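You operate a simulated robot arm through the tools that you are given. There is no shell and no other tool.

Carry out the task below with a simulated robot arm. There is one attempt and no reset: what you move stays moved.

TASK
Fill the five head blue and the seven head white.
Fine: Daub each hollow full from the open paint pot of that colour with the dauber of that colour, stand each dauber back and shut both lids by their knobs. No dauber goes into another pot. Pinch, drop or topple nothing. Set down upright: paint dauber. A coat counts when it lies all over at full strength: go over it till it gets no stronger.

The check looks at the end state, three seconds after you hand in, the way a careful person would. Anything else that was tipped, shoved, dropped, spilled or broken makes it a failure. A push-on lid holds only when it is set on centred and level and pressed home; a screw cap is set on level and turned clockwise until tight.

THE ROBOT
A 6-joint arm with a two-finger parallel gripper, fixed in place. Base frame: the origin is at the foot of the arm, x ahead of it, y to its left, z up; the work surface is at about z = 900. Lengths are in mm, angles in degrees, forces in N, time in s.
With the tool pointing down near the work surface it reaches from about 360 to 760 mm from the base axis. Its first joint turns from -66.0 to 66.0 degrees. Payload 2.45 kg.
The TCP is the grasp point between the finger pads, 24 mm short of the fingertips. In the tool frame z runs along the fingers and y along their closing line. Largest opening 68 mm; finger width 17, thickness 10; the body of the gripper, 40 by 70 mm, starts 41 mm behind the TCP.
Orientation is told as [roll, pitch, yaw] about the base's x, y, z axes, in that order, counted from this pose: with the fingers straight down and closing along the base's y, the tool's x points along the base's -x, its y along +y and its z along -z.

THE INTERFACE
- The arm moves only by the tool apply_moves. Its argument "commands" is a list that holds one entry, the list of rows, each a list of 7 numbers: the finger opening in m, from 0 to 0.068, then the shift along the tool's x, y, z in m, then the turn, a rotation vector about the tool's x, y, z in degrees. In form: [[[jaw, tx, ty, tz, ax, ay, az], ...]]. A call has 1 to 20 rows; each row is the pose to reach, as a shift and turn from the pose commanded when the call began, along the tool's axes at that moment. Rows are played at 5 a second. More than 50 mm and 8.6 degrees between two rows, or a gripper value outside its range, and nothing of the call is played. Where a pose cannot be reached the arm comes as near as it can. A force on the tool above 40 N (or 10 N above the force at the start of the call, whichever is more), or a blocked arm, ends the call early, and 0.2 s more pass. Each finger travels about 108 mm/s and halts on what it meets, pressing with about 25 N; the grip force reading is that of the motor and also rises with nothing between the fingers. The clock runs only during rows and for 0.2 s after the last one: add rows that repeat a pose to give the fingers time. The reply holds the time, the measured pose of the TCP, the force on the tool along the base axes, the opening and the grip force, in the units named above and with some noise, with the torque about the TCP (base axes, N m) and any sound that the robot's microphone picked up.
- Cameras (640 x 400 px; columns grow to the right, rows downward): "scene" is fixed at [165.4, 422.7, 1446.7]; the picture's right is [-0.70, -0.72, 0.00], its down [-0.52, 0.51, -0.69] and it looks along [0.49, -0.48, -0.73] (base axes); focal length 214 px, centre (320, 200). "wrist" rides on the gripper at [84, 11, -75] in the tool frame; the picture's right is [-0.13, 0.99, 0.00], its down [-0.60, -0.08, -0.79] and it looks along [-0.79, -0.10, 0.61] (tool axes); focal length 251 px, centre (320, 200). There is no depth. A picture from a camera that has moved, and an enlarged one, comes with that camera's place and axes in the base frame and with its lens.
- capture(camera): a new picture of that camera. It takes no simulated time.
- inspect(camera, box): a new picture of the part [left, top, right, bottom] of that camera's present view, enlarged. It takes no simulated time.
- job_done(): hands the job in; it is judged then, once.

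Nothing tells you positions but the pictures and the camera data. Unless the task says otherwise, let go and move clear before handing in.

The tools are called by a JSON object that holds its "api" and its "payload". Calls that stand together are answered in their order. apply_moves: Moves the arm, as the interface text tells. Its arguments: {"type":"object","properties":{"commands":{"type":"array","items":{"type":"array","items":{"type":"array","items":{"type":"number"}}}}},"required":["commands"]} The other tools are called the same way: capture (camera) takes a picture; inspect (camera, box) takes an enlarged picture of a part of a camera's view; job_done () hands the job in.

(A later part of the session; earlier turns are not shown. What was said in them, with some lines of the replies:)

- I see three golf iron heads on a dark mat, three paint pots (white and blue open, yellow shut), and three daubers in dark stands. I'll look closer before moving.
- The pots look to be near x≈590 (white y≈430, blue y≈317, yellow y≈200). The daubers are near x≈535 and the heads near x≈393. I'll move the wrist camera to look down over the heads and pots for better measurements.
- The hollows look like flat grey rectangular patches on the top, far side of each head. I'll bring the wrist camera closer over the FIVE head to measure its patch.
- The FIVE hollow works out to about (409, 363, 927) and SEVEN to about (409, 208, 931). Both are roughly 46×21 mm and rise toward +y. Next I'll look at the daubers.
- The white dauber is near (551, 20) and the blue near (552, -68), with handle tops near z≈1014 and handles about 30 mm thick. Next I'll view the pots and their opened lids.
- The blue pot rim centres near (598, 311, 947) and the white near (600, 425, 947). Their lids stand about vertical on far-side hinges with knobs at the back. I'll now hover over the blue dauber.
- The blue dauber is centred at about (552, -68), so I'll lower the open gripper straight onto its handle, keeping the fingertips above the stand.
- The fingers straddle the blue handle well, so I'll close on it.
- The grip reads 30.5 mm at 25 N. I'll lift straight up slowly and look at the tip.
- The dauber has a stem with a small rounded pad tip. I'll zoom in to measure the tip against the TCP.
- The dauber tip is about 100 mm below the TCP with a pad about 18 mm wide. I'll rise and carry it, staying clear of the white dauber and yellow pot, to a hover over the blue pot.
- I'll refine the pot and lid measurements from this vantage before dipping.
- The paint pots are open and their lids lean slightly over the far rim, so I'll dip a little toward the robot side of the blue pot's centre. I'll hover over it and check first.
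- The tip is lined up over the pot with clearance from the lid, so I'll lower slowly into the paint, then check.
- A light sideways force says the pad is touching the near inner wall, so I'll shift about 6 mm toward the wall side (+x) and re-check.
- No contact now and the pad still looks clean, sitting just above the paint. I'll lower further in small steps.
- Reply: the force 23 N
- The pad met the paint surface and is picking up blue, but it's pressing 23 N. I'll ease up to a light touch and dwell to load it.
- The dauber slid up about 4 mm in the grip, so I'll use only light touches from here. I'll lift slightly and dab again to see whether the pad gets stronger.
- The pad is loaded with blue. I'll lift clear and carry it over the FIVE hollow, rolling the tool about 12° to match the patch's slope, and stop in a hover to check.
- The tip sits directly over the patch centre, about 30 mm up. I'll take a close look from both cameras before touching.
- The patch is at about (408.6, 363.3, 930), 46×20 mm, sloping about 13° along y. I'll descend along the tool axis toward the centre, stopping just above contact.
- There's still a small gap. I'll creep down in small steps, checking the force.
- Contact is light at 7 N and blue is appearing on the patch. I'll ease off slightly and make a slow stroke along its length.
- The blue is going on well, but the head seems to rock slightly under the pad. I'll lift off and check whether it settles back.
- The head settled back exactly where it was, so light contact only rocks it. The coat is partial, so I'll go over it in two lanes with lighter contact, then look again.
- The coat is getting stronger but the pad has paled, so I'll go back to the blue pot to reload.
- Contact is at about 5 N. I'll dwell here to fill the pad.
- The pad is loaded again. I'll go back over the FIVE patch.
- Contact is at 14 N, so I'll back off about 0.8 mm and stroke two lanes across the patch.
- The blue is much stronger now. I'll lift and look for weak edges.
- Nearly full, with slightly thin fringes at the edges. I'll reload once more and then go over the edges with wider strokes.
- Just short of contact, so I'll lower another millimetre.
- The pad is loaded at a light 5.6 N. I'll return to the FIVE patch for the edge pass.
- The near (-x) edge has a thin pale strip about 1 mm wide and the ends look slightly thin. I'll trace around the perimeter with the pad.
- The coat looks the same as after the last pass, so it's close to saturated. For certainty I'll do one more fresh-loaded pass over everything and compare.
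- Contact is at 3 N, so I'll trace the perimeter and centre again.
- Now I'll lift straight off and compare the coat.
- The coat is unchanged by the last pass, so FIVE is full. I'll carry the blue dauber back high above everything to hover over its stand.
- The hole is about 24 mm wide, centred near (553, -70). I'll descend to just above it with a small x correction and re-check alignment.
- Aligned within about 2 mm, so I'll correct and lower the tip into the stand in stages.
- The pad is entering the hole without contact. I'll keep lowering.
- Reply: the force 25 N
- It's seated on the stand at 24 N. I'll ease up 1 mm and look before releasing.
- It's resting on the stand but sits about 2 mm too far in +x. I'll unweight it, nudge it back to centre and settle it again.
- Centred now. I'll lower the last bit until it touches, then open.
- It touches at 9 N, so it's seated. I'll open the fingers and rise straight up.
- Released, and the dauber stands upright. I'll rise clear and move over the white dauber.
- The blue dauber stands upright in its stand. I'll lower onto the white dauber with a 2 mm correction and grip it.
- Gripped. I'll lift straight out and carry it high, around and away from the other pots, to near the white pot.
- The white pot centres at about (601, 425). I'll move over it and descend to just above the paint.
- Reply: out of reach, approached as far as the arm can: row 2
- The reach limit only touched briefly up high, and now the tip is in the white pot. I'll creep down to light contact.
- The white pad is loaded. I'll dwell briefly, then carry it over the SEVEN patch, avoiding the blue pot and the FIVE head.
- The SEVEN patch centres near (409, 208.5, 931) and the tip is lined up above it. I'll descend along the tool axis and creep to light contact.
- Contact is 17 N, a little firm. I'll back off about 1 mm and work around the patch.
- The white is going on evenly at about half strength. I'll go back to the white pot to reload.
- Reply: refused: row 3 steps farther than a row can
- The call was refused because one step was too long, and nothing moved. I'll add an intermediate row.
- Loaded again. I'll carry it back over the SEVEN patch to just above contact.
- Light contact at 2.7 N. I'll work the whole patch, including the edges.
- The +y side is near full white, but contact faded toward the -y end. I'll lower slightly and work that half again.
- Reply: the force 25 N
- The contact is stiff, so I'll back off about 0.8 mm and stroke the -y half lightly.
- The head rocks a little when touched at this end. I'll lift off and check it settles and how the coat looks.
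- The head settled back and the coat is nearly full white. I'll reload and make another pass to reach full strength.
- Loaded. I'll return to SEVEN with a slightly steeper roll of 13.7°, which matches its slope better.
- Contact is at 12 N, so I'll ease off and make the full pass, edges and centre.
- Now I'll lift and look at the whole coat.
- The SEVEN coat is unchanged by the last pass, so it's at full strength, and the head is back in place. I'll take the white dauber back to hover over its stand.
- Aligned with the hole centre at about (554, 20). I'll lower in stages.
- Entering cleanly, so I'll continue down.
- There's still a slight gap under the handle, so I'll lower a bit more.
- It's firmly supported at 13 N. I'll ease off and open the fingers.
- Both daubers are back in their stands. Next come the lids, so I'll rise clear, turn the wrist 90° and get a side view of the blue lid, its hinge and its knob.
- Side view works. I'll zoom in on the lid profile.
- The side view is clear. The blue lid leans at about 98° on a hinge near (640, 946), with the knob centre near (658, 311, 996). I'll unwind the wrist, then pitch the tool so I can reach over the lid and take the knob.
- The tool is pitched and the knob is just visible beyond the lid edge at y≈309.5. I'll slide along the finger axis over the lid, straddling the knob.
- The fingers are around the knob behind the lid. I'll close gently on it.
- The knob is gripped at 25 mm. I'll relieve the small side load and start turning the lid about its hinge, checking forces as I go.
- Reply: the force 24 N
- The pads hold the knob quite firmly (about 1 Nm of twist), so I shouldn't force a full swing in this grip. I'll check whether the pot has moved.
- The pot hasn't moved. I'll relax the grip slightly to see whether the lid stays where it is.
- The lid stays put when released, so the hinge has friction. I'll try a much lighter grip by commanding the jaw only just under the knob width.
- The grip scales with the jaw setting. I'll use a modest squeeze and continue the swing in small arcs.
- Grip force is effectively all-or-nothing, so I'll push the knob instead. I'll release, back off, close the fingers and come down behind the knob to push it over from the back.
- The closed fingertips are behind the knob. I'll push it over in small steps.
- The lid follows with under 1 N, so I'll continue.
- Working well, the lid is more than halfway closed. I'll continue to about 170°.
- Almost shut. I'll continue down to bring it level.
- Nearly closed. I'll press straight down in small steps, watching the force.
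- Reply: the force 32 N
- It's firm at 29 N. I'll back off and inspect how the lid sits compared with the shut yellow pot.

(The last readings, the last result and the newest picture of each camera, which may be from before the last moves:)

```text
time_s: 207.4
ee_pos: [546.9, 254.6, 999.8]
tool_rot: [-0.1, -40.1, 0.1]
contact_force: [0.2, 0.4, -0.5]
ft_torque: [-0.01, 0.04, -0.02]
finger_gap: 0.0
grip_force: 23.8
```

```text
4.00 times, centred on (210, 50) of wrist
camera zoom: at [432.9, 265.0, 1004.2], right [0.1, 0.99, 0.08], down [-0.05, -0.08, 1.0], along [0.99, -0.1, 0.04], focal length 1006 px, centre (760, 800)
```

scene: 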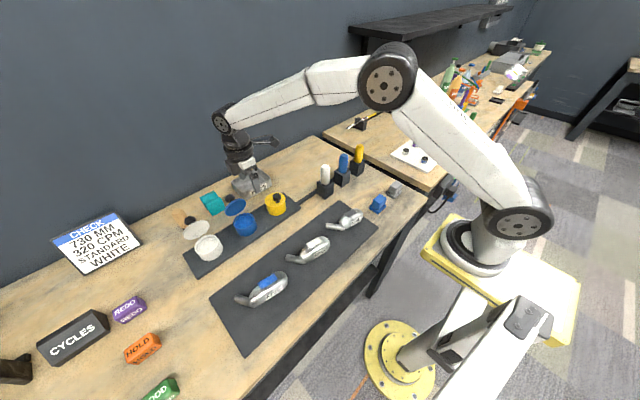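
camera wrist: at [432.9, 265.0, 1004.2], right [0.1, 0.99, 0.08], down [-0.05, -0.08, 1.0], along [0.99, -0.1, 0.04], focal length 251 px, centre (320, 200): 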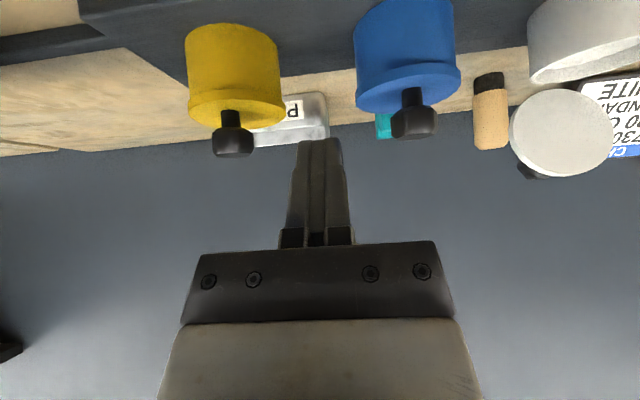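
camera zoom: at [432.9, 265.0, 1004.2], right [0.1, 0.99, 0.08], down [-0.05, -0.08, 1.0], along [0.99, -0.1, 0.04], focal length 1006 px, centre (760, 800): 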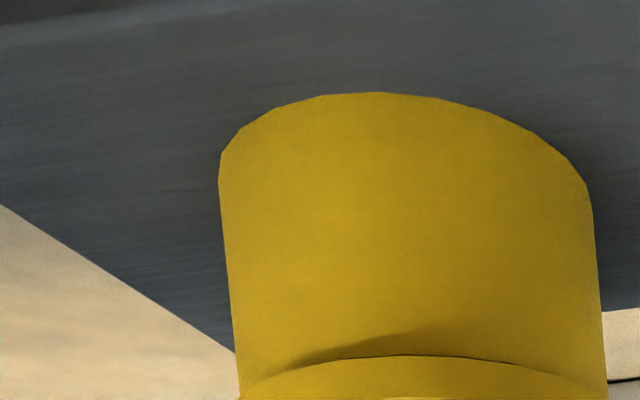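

The blue lid sits just like the shut yellow one, with the same shadow line under its rim. Now the white lid: I'll move over at the same pitch and look at its knob.

{"api": "apply_moves", "payload": {"commands": [[[0.0, -0.0289, 0, -0.0345, 0, 0, 0], [0.0, -0.0579, 0, -0.0689, 0, 0, 0], [0.0, -0.0579, 0.042, -0.0689, 0, 0, 0], [0.0, -0.0579, 0.084, -0.0689, 0, 0, 0], [0.0, -0.0579, 0.126, -0.0689, 0, 0, 0], [0.0, -0.0579, 0.1694, -0.0689, 0, 0, 0], [0.0, -0.0738, 0.1694, -0.049, 0, 0, 0], [0.0, -0.0865, 0.1694, -0.0253, 0, 0, 0], [0.0, -0.0865, 0.1694, -0.0253, 0, 0, 0]]]}}

{"api": "capture", "payload": {"camera": "wrist"}}

{"api": "inspect", "payload": {"camera": "scene", "box": [160, 150, 280, 270]}}

```text
time_s: 209.4
ee_pos: [598.4, 423.5, 1073.4]
tool_rot: [0.0, -40.1, 0.0]
contact_force: [-0.6, 0.4, 0.2]
ft_torque: [0.0, -0.02, 0.02]
finger_gap: 0.2
grip_force: 23.2
```

```text
taken
camera wrist: at [484.3, 434.9, 1076.5], right [0.1, 0.99, 0.08], down [-0.05, -0.08, 1.0], along [0.99, -0.1, 0.04], focal length 251 px, centre (320, 200)
```

wrist: 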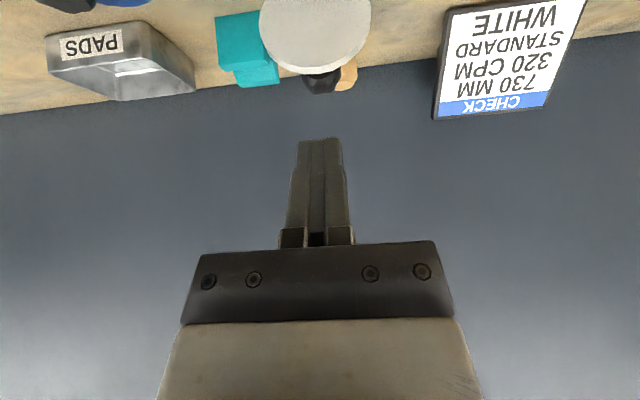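

```text
3.33 times, centred on (220, 210) of scene
camera zoom: at [165.4, 422.7, 1446.7], right [-0.7, -0.72, 0.0], down [-0.52, 0.51, -0.69], along [0.49, -0.48, -0.73], focal length 715 px, centre (653, 167)
```

zoom: 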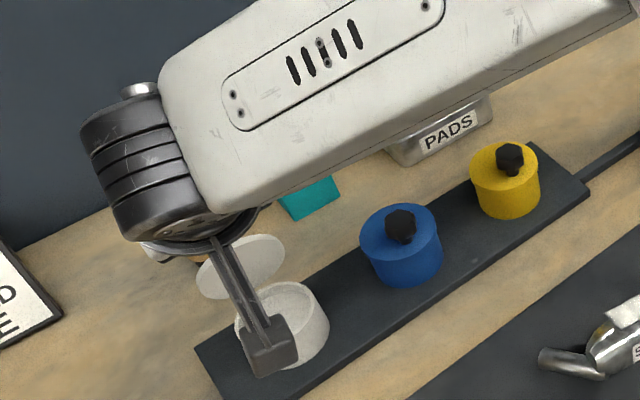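

The white knob is at y≈424 with the same geometry as the blue. I'll test the reach by moving to a point above and behind its knob.

{"api": "apply_moves", "payload": {"commands": [[[0.0, -0.0122, 0.0004, 0.0223, 0, 0, 0], [0.0, -0.0243, 0.0007, 0.0446, 0, 0, 0], [0.0, -0.0243, 0.0007, 0.0446, 0, 0, 0]]]}}

{"api": "capture", "payload": {"camera": "wrist"}}

```text
time_s: 210.2
ee_pos: [643.7, 424.6, 1056.0]
tool_rot: [0.0, -39.9, 0.1]
contact_force: [-0.7, 0.2, 0.3]
ft_torque: [0.02, 0.02, -0.02]
finger_gap: 0.0
grip_force: 23.3
```

```text
taken
camera wrist: at [529.6, 434.2, 1059.3], right [0.1, 0.99, 0.08], down [-0.05, -0.08, 1.0], along [0.99, -0.1, 0.04], focal length 251 px, centre (320, 200)
```

wrist: 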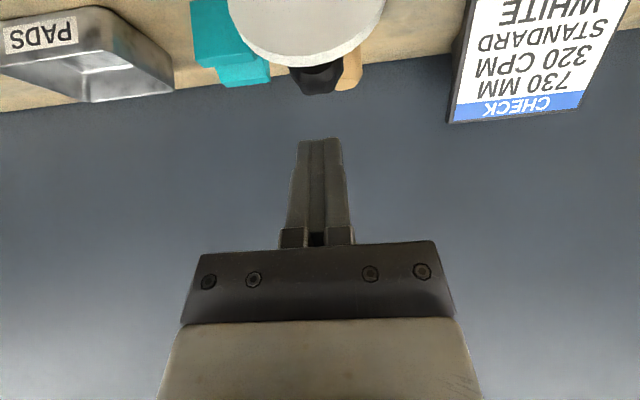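

Reachable. I'll advance along the finger axis to get the closed tips behind the white knob.

{"api": "apply_moves", "payload": {"commands": [[[0.0, -0.001, -0.0005, 0.015, 0, 0, 0], [0.0, -0.001, -0.0005, 0.03, 0, 0, 0], [0.0, -0.001, -0.0005, 0.045, 0, 0, 0], [0.0, -0.001, -0.0005, 0.045, 0, 0, 0]]]}}

{"api": "capture", "payload": {"camera": "wrist"}}

{"api": "inspect", "payload": {"camera": "scene", "box": [160, 150, 280, 270]}}

```text
time_s: 211.2
ee_pos: [674.2, 423.0, 1024.3]
tool_rot: [0.1, -40.0, 0.0]
contact_force: [-0.1, 0.2, -0.8]
ft_torque: [0.02, 0.0, -0.01]
finger_gap: 0.0
grip_force: 24.0
```

```text
taken
camera wrist: at [560.3, 432.7, 1027.4], right [0.1, 0.99, 0.08], down [-0.05, -0.08, 1.0], along [0.99, -0.1, 0.04], focal length 251 px, centre (320, 200)
```

wrist: 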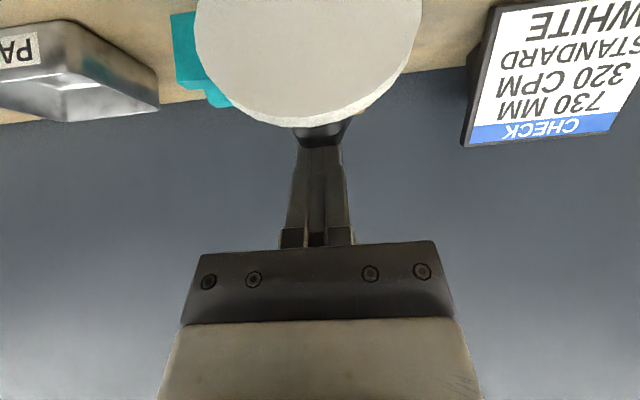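

```text
3.33 times, centred on (220, 210) of scene
camera zoom: at [165.4, 422.7, 1446.7], right [-0.7, -0.72, 0.0], down [-0.52, 0.51, -0.69], along [0.49, -0.48, -0.73], focal length 715 px, centre (653, 167)
```

zoom: 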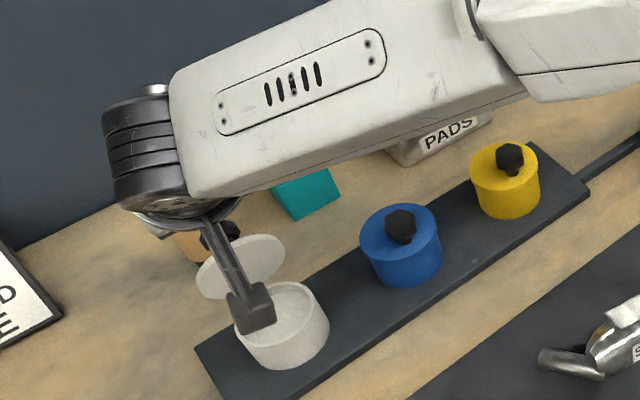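

The tips are behind the white knob. I'll push it over in small steps as before.

{"api": "apply_moves", "payload": {"commands": [[[0.0, 0.004, 0, -0.001, 0, 0, 0], [0.0, 0.0085, 0, -0.0035, 0, 0, 0], [0.0, 0.0133, 0, -0.0067, 0, 0, 0], [0.0, 0.0175, 0, -0.0125, 0, 0, 0], [0.0, 0.0218, 0, -0.0184, 0, 0, 0], [0.0, 0.0218, 0, -0.0184, 0, 0, 0]]]}}

{"api": "capture", "payload": {"camera": "wrist"}}

```text
time_s: 212.6
ee_pos: [644.2, 422.7, 1023.6]
tool_rot: [0.0, -40.0, 0.0]
contact_force: [0.8, 0.0, 0.3]
ft_torque: [0.01, -0.01, 0.0]
finger_gap: 0.0
grip_force: 23.5
```

```text
taken
camera wrist: at [530.3, 433.0, 1027.6], right [0.1, 0.99, 0.08], down [-0.05, -0.08, 1.0], along [0.99, -0.1, 0.04], focal length 251 px, centre (320, 200)
```

wrist: 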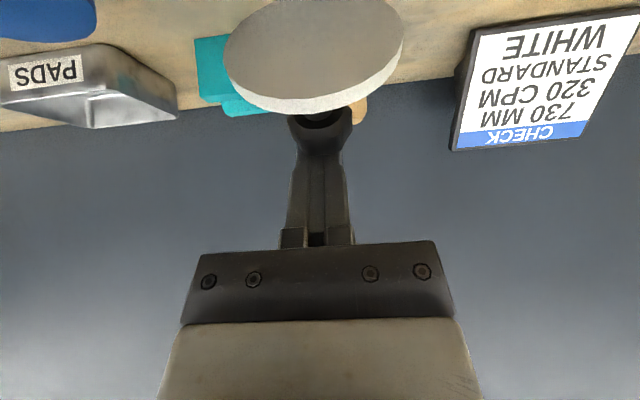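

{"api": "apply_moves", "payload": {"commands": [[[0.0, 0.0055, 0, -0.0062, 0, 0, 0], [0.0, 0.0113, 0, -0.0124, 0, 0, 0], [0.0, 0.018, 0, -0.0172, 0, 0, 0], [0.0, 0.0242, 0, -0.0217, 0, 0, 0], [0.0, 0.0242, 0, -0.0217, 0, 0, 0]]]}}

{"api": "capture", "payload": {"camera": "wrist"}}

```text
time_s: 213.8
ee_pos: [613.7, 423.3, 1025.3]
tool_rot: [0.0, -39.9, -0.1]
contact_force: [0.3, -0.4, -0.6]
ft_torque: [-0.01, 0.0, -0.01]
finger_gap: 0.0
grip_force: 23.6
```

```text
taken
camera wrist: at [500.7, 434.5, 1029.2], right [0.1, 0.99, 0.08], down [-0.05, -0.08, 1.0], along [0.99, -0.1, 0.04], focal length 251 px, centre (320, 200)
```

wrist: 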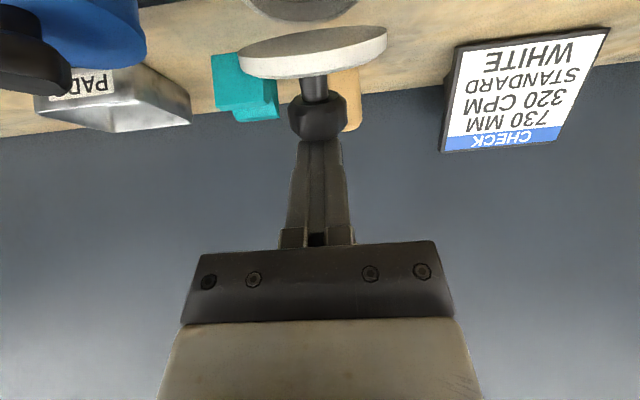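

The white lid follows exactly as the blue one did. Next steps toward closed.

{"api": "apply_moves", "payload": {"commands": [[[0.0, 0.005, 0, -0.0018, 0, 0, 0], [0.0, 0.01, 0, -0.003, 0, 0, 0], [0.0, 0.0146, 0, -0.0038, 0, 0, 0], [0.0, 0.0195, 0, -0.004, 0, 0, 0], [0.0, 0.0244, 0, -0.004, 0, 0, 0], [0.0, 0.0285, 0, -0.0037, 0, 0, 0], [0.0, 0.0315, 0, -0.0032, 0, 0, 0], [0.0, 0.0344, 0, -0.0027, 0, 0, 0], [0.0, 0.0344, 0, -0.0027, 0, 0, 0]]]}}

{"api": "capture", "payload": {"camera": "wrist"}}

{"api": "inspect", "payload": {"camera": "scene", "box": [160, 170, 280, 270]}}

```text
time_s: 215.8
ee_pos: [583.9, 421.9, 1005.4]
tool_rot: [0.1, -40.1, 0.0]
contact_force: [0.4, -0.2, -0.2]
ft_torque: [-0.01, 0.0, 0.0]
finger_gap: 0.0
grip_force: 23.4
```

```text
taken
camera wrist: at [471.3, 432.9, 1008.2], right [0.1, 0.99, 0.08], down [-0.05, -0.08, 1.0], along [0.99, -0.1, 0.04], focal length 251 px, centre (320, 200)
```

wrist: 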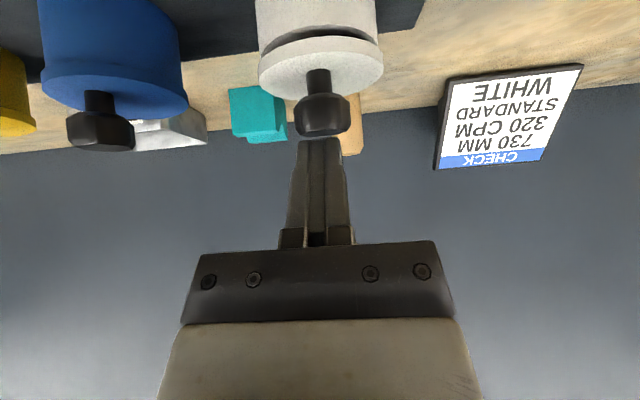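

```text
4.00 times, centred on (220, 220) of scene
camera zoom: at [165.4, 422.7, 1446.7], right [-0.7, -0.72, 0.0], down [-0.52, 0.51, -0.69], along [0.49, -0.48, -0.73], focal length 858 px, centre (720, 120)
```

zoom: 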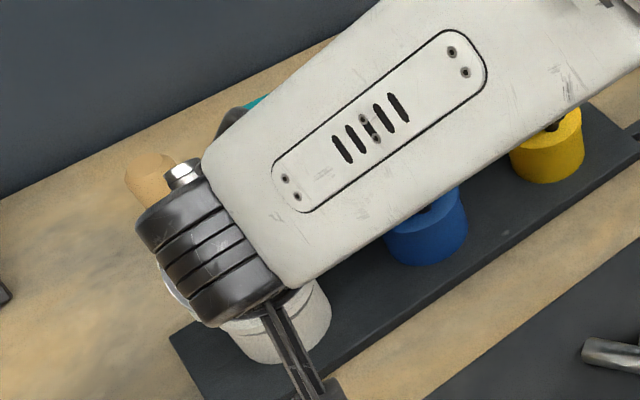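

Now I'll press the white lid down in small steps.

{"api": "apply_moves", "payload": {"commands": [[[0.0, 0.0013, 0, 0.0015, 0, 0, 0], [0.0, 0.0026, 0, 0.0031, 0, 0, 0], [0.0, 0.0039, 0, 0.0046, 0, 0, 0], [0.0, 0.0039, 0, 0.0046, 0, 0, 0]]]}}

{"api": "inspect", "payload": {"camera": "wrist", "box": [240, 0, 400, 150]}}

```text
time_s: 216.8
ee_pos: [584.4, 422.6, 1000.3]
tool_rot: [0.1, -40.1, 0.0]
contact_force: [-3.5, 1.1, 6.2]
ft_torque: [0.01, 0.0, 0.01]
finger_gap: 0.0
grip_force: 23.9
```

```text
2.67 times, centred on (320, 75) of wrist
camera zoom: at [470.7, 433.8, 1003.8], right [0.1, 0.99, 0.09], down [-0.05, -0.08, 1.0], along [0.99, -0.1, 0.04], focal length 670 px, centre (320, 533)
```

zoom: 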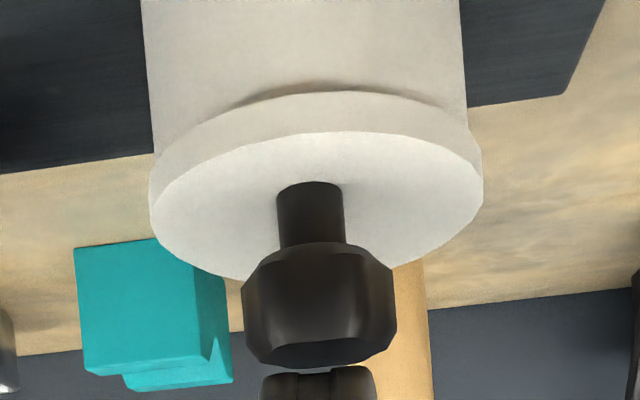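

{"api": "apply_moves", "payload": {"commands": [[[0.0, 0.0006, 0, 0.0008, 0, 0, 0], [0.0, 0.0013, 0, 0.0015, 0, 0, 0], [0.0, 0.0013, 0, 0.0015, 0, 0, 0]]]}}

{"api": "inspect", "payload": {"camera": "wrist", "box": [240, 0, 400, 150]}}

```text
time_s: 217.6
ee_pos: [586.4, 422.3, 999.8]
tool_rot: [0.3, -40.3, -0.1]
contact_force: [-8.1, -1.2, 24.1]
ft_torque: [0.01, -0.03, -0.12]
finger_gap: 0.0
grip_force: 23.8
```

```text
2.67 times, centred on (320, 75) of wrist
camera zoom: at [470.9, 433.9, 1003.0], right [0.1, 0.99, 0.09], down [-0.05, -0.08, 1.0], along [0.99, -0.1, 0.04], focal length 670 px, centre (320, 533)
```

zoom: 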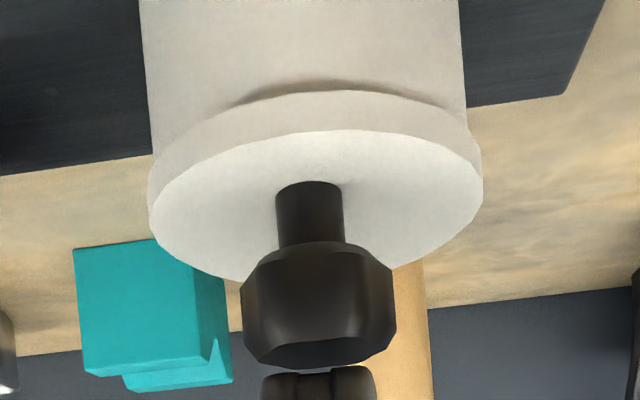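

The white lid is firm at 24 N. I'll back away and inspect everything.

{"api": "apply_moves", "payload": {"commands": [[[0.0, -0.003, 0, -0.005, 0, 0, 0], [0.0, -0.01, 0, -0.03, 0, 0, 0], [0.0, -0.03, 0, -0.06, 0, 0, 0], [0.0, -0.05, -0.04, -0.08, 0, 0, 0], [0.0, -0.05, -0.085, -0.08, 0, 8, 0], [0.0, -0.05, -0.13, -0.08, 0, 16, 0], [0.0, -0.05, -0.175, -0.08, 0, 24, 0], [0.0, -0.05, -0.22, -0.08, 0, 32, 0], [0.0, -0.05, -0.22, -0.08, 0, 40, 0], [0.0, -0.03, -0.22, -0.105, 0, 40, 0], [0.0, -0.005, -0.22, -0.135, 0, 40, 0], [0.0, -0.005, -0.22, -0.135, 0, 40, 0]]]}}

{"api": "capture", "payload": {"camera": "scene"}}

{"api": "inspect", "payload": {"camera": "scene", "box": [180, 180, 300, 270]}}

{"api": "capture", "payload": {"camera": "wrist"}}

```text
time_s: 220.2
ee_pos: [504.2, 204.5, 1104.4]
tool_rot: [0.0, 0.0, 0.0]
contact_force: [0.4, -0.3, 0.4]
ft_torque: [0.02, 0.0, 0.04]
finger_gap: 0.2
grip_force: 23.7
```

```text
taken
```

scene: 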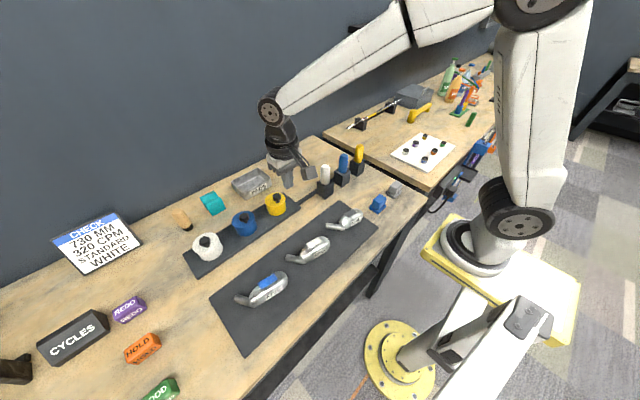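

```text
4.44 times, centred on (240, 225) of scene
camera zoom: at [165.4, 422.7, 1446.7], right [-0.7, -0.72, 0.0], down [-0.52, 0.51, -0.69], along [0.49, -0.48, -0.73], focal length 953 px, centre (676, 89)
```

zoom: 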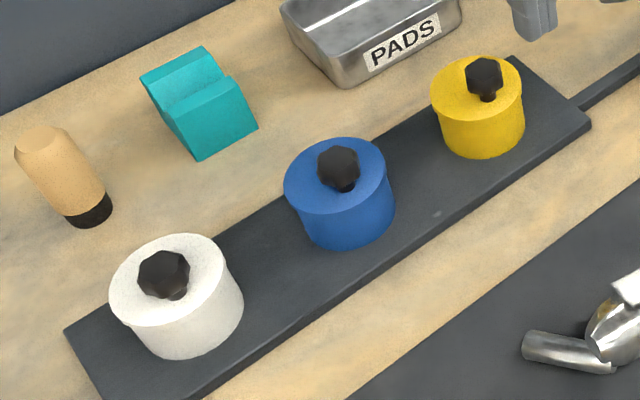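

```text
taken
camera wrist: at [418.0, 215.8, 1178.7], right [0.13, 0.99, 0.0], down [0.6, -0.08, 0.79], along [0.79, -0.1, -0.61], focal length 251 px, centre (320, 200)
```

wrist: 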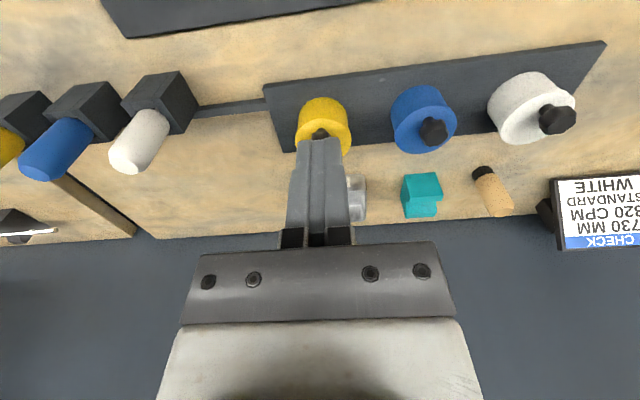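

All three pots look shut. I'll zoom in to verify that the blue and white lids sit level compared with yellow, and recheck the heads and daubers.

{"api": "inspect", "payload": {"camera": "scene", "box": [228, 200, 278, 240]}}

{"api": "inspect", "payload": {"camera": "scene", "box": [185, 225, 235, 265]}}

{"api": "inspect", "payload": {"camera": "scene", "box": [255, 185, 305, 225]}}

{"api": "inspect", "payload": {"camera": "scene", "box": [305, 140, 385, 205]}}

{"api": "inspect", "payload": {"camera": "scene", "box": [225, 200, 375, 310]}}

```text
10.00 times, centred on (253, 220) of scene
camera zoom: at [165.4, 422.7, 1446.7], right [-0.7, -0.72, 0.0], down [-0.52, 0.51, -0.69], along [0.49, -0.48, -0.73], focal length 2145 px, centre (990, 0)
```

zoom: 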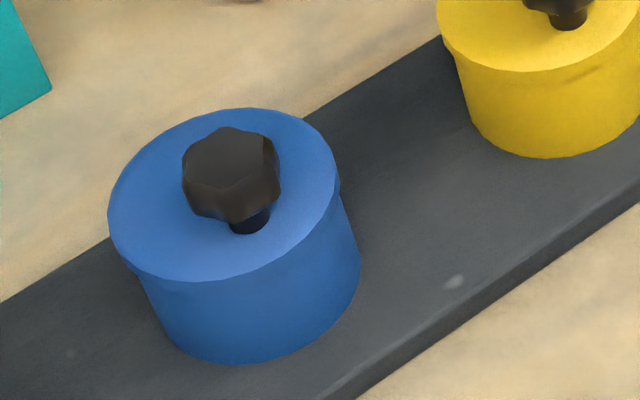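

```text
10.00 times, centred on (210, 245) of scene
camera zoom: at [165.4, 422.7, 1446.7], right [-0.7, -0.72, 0.0], down [-0.52, 0.51, -0.69], along [0.49, -0.48, -0.73], focal length 2145 px, centre (1420, -250)
```

zoom: 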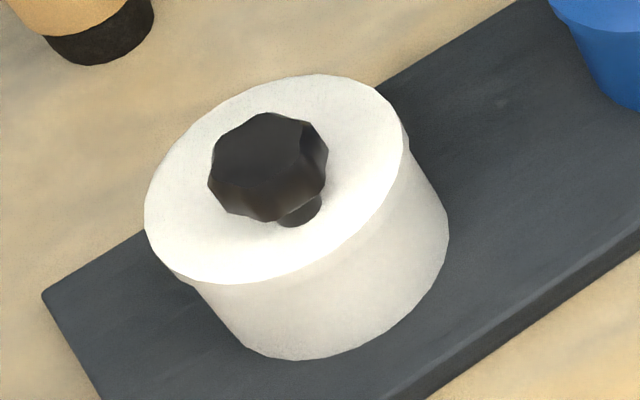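

```text
10.00 times, centred on (280, 205) of scene
camera zoom: at [165.4, 422.7, 1446.7], right [-0.7, -0.72, 0.0], down [-0.52, 0.51, -0.69], along [0.49, -0.48, -0.73], focal length 2145 px, centre (720, 150)
```

zoom: 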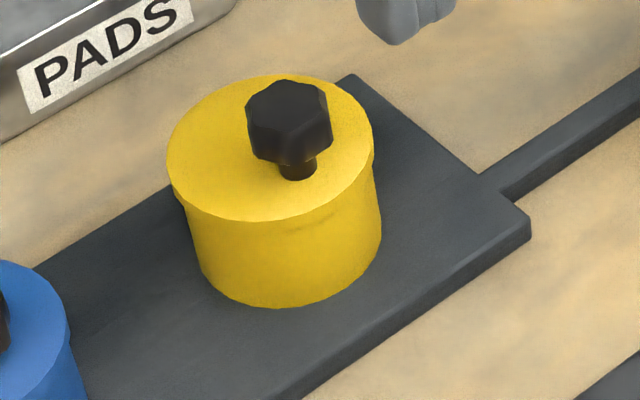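

```text
6.15 times, centred on (345, 172) of scene
camera zoom: at [165.4, 422.7, 1446.7], right [-0.7, -0.72, 0.0], down [-0.52, 0.51, -0.69], along [0.49, -0.48, -0.73], focal length 1320 px, centre (166, 369)
```

zoom: 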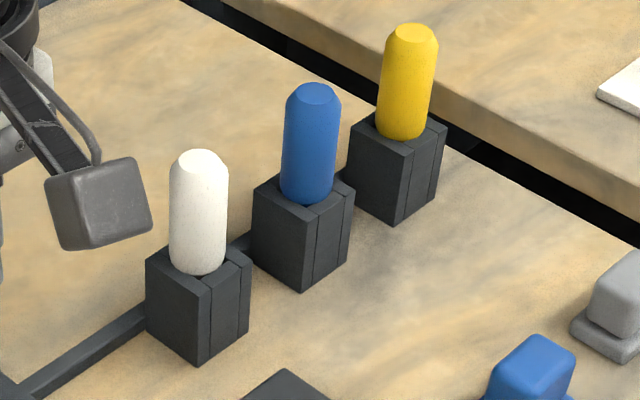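

```text
3.64 times, centred on (300, 255) of scene
camera zoom: at [165.4, 422.7, 1446.7], right [-0.7, -0.72, 0.0], down [-0.52, 0.51, -0.69], along [0.49, -0.48, -0.73], focal length 780 px, centre (393, 0)
```

zoom: 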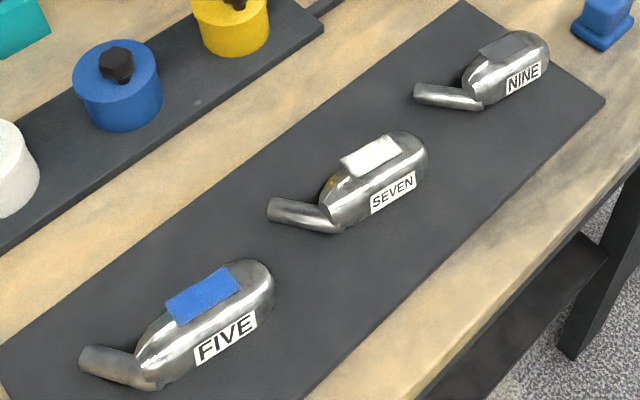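

{"api": "inspect", "payload": {"camera": "scene", "box": [258, 270, 290, 294]}}

{"api": "inspect", "payload": {"camera": "scene", "box": [300, 232, 336, 256]}}

```text
16.00 times, centred on (274, 282) of scene
camera zoom: at [165.4, 422.7, 1446.7], right [-0.7, -0.72, 0.0], down [-0.52, 0.51, -0.69], along [0.49, -0.48, -0.73], focal length 3432 px, centre (1056, -1112)
```

zoom: 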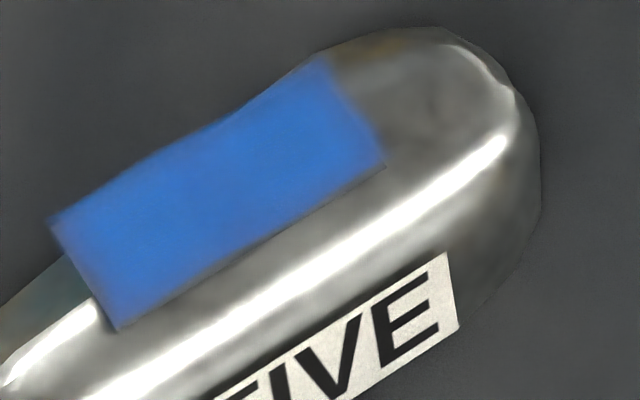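

```text
16.00 times, centred on (318, 244) of scene
camera zoom: at [165.4, 422.7, 1446.7], right [-0.7, -0.72, 0.0], down [-0.52, 0.51, -0.69], along [0.49, -0.48, -0.73], focal length 3432 px, centre (352, -504)
```

zoom: 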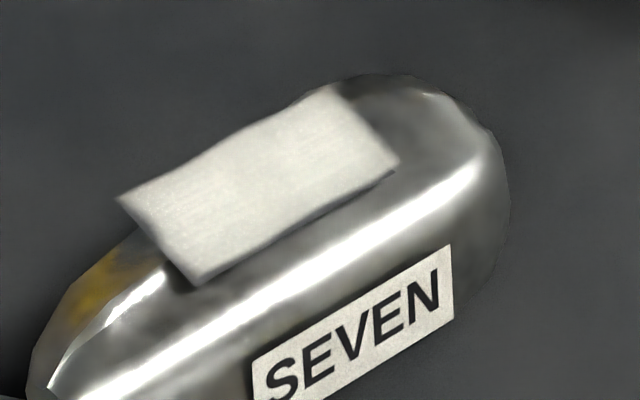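

FIVE is evenly blue and SEVEN evenly white, with NINE untouched. Both daubers are back upright in their stands, the blue and white lids sit shut and level like the yellow one, and the arm is clear. I'm handing in.

{"api": "job_done", "payload": {}}

```text
The job is handed in.
```

The job is handed in. The five head is filled blue and the seven head white, each with its own dauber from its own pot. The result of the check hasn't come back.

- **Coats:** I went over each hollow until another loaded pass made no visible difference. A very thin darker line stayed along the near edge of both patches. More passes over it didn't change it, so I took it to be the rim of the hollow rather than a missed strip.
- **Heads:** Both heads rocked slightly under the pad and settled back when I lifted off. FIVE may have ended up about 1 mm from where it started. NINE was not touched.
- **Daubers:** Both stand upright in their own stands.
- **Lids:** Both are shut by their knobs and pressed down, with about 29 N on the blue and 24 N on the white. In the scene view they sit level like the yellow one, and up close the blue lid shows the same shadow line under its rim. I heard no click or other sound when they closed.

The arm is clear of everything.
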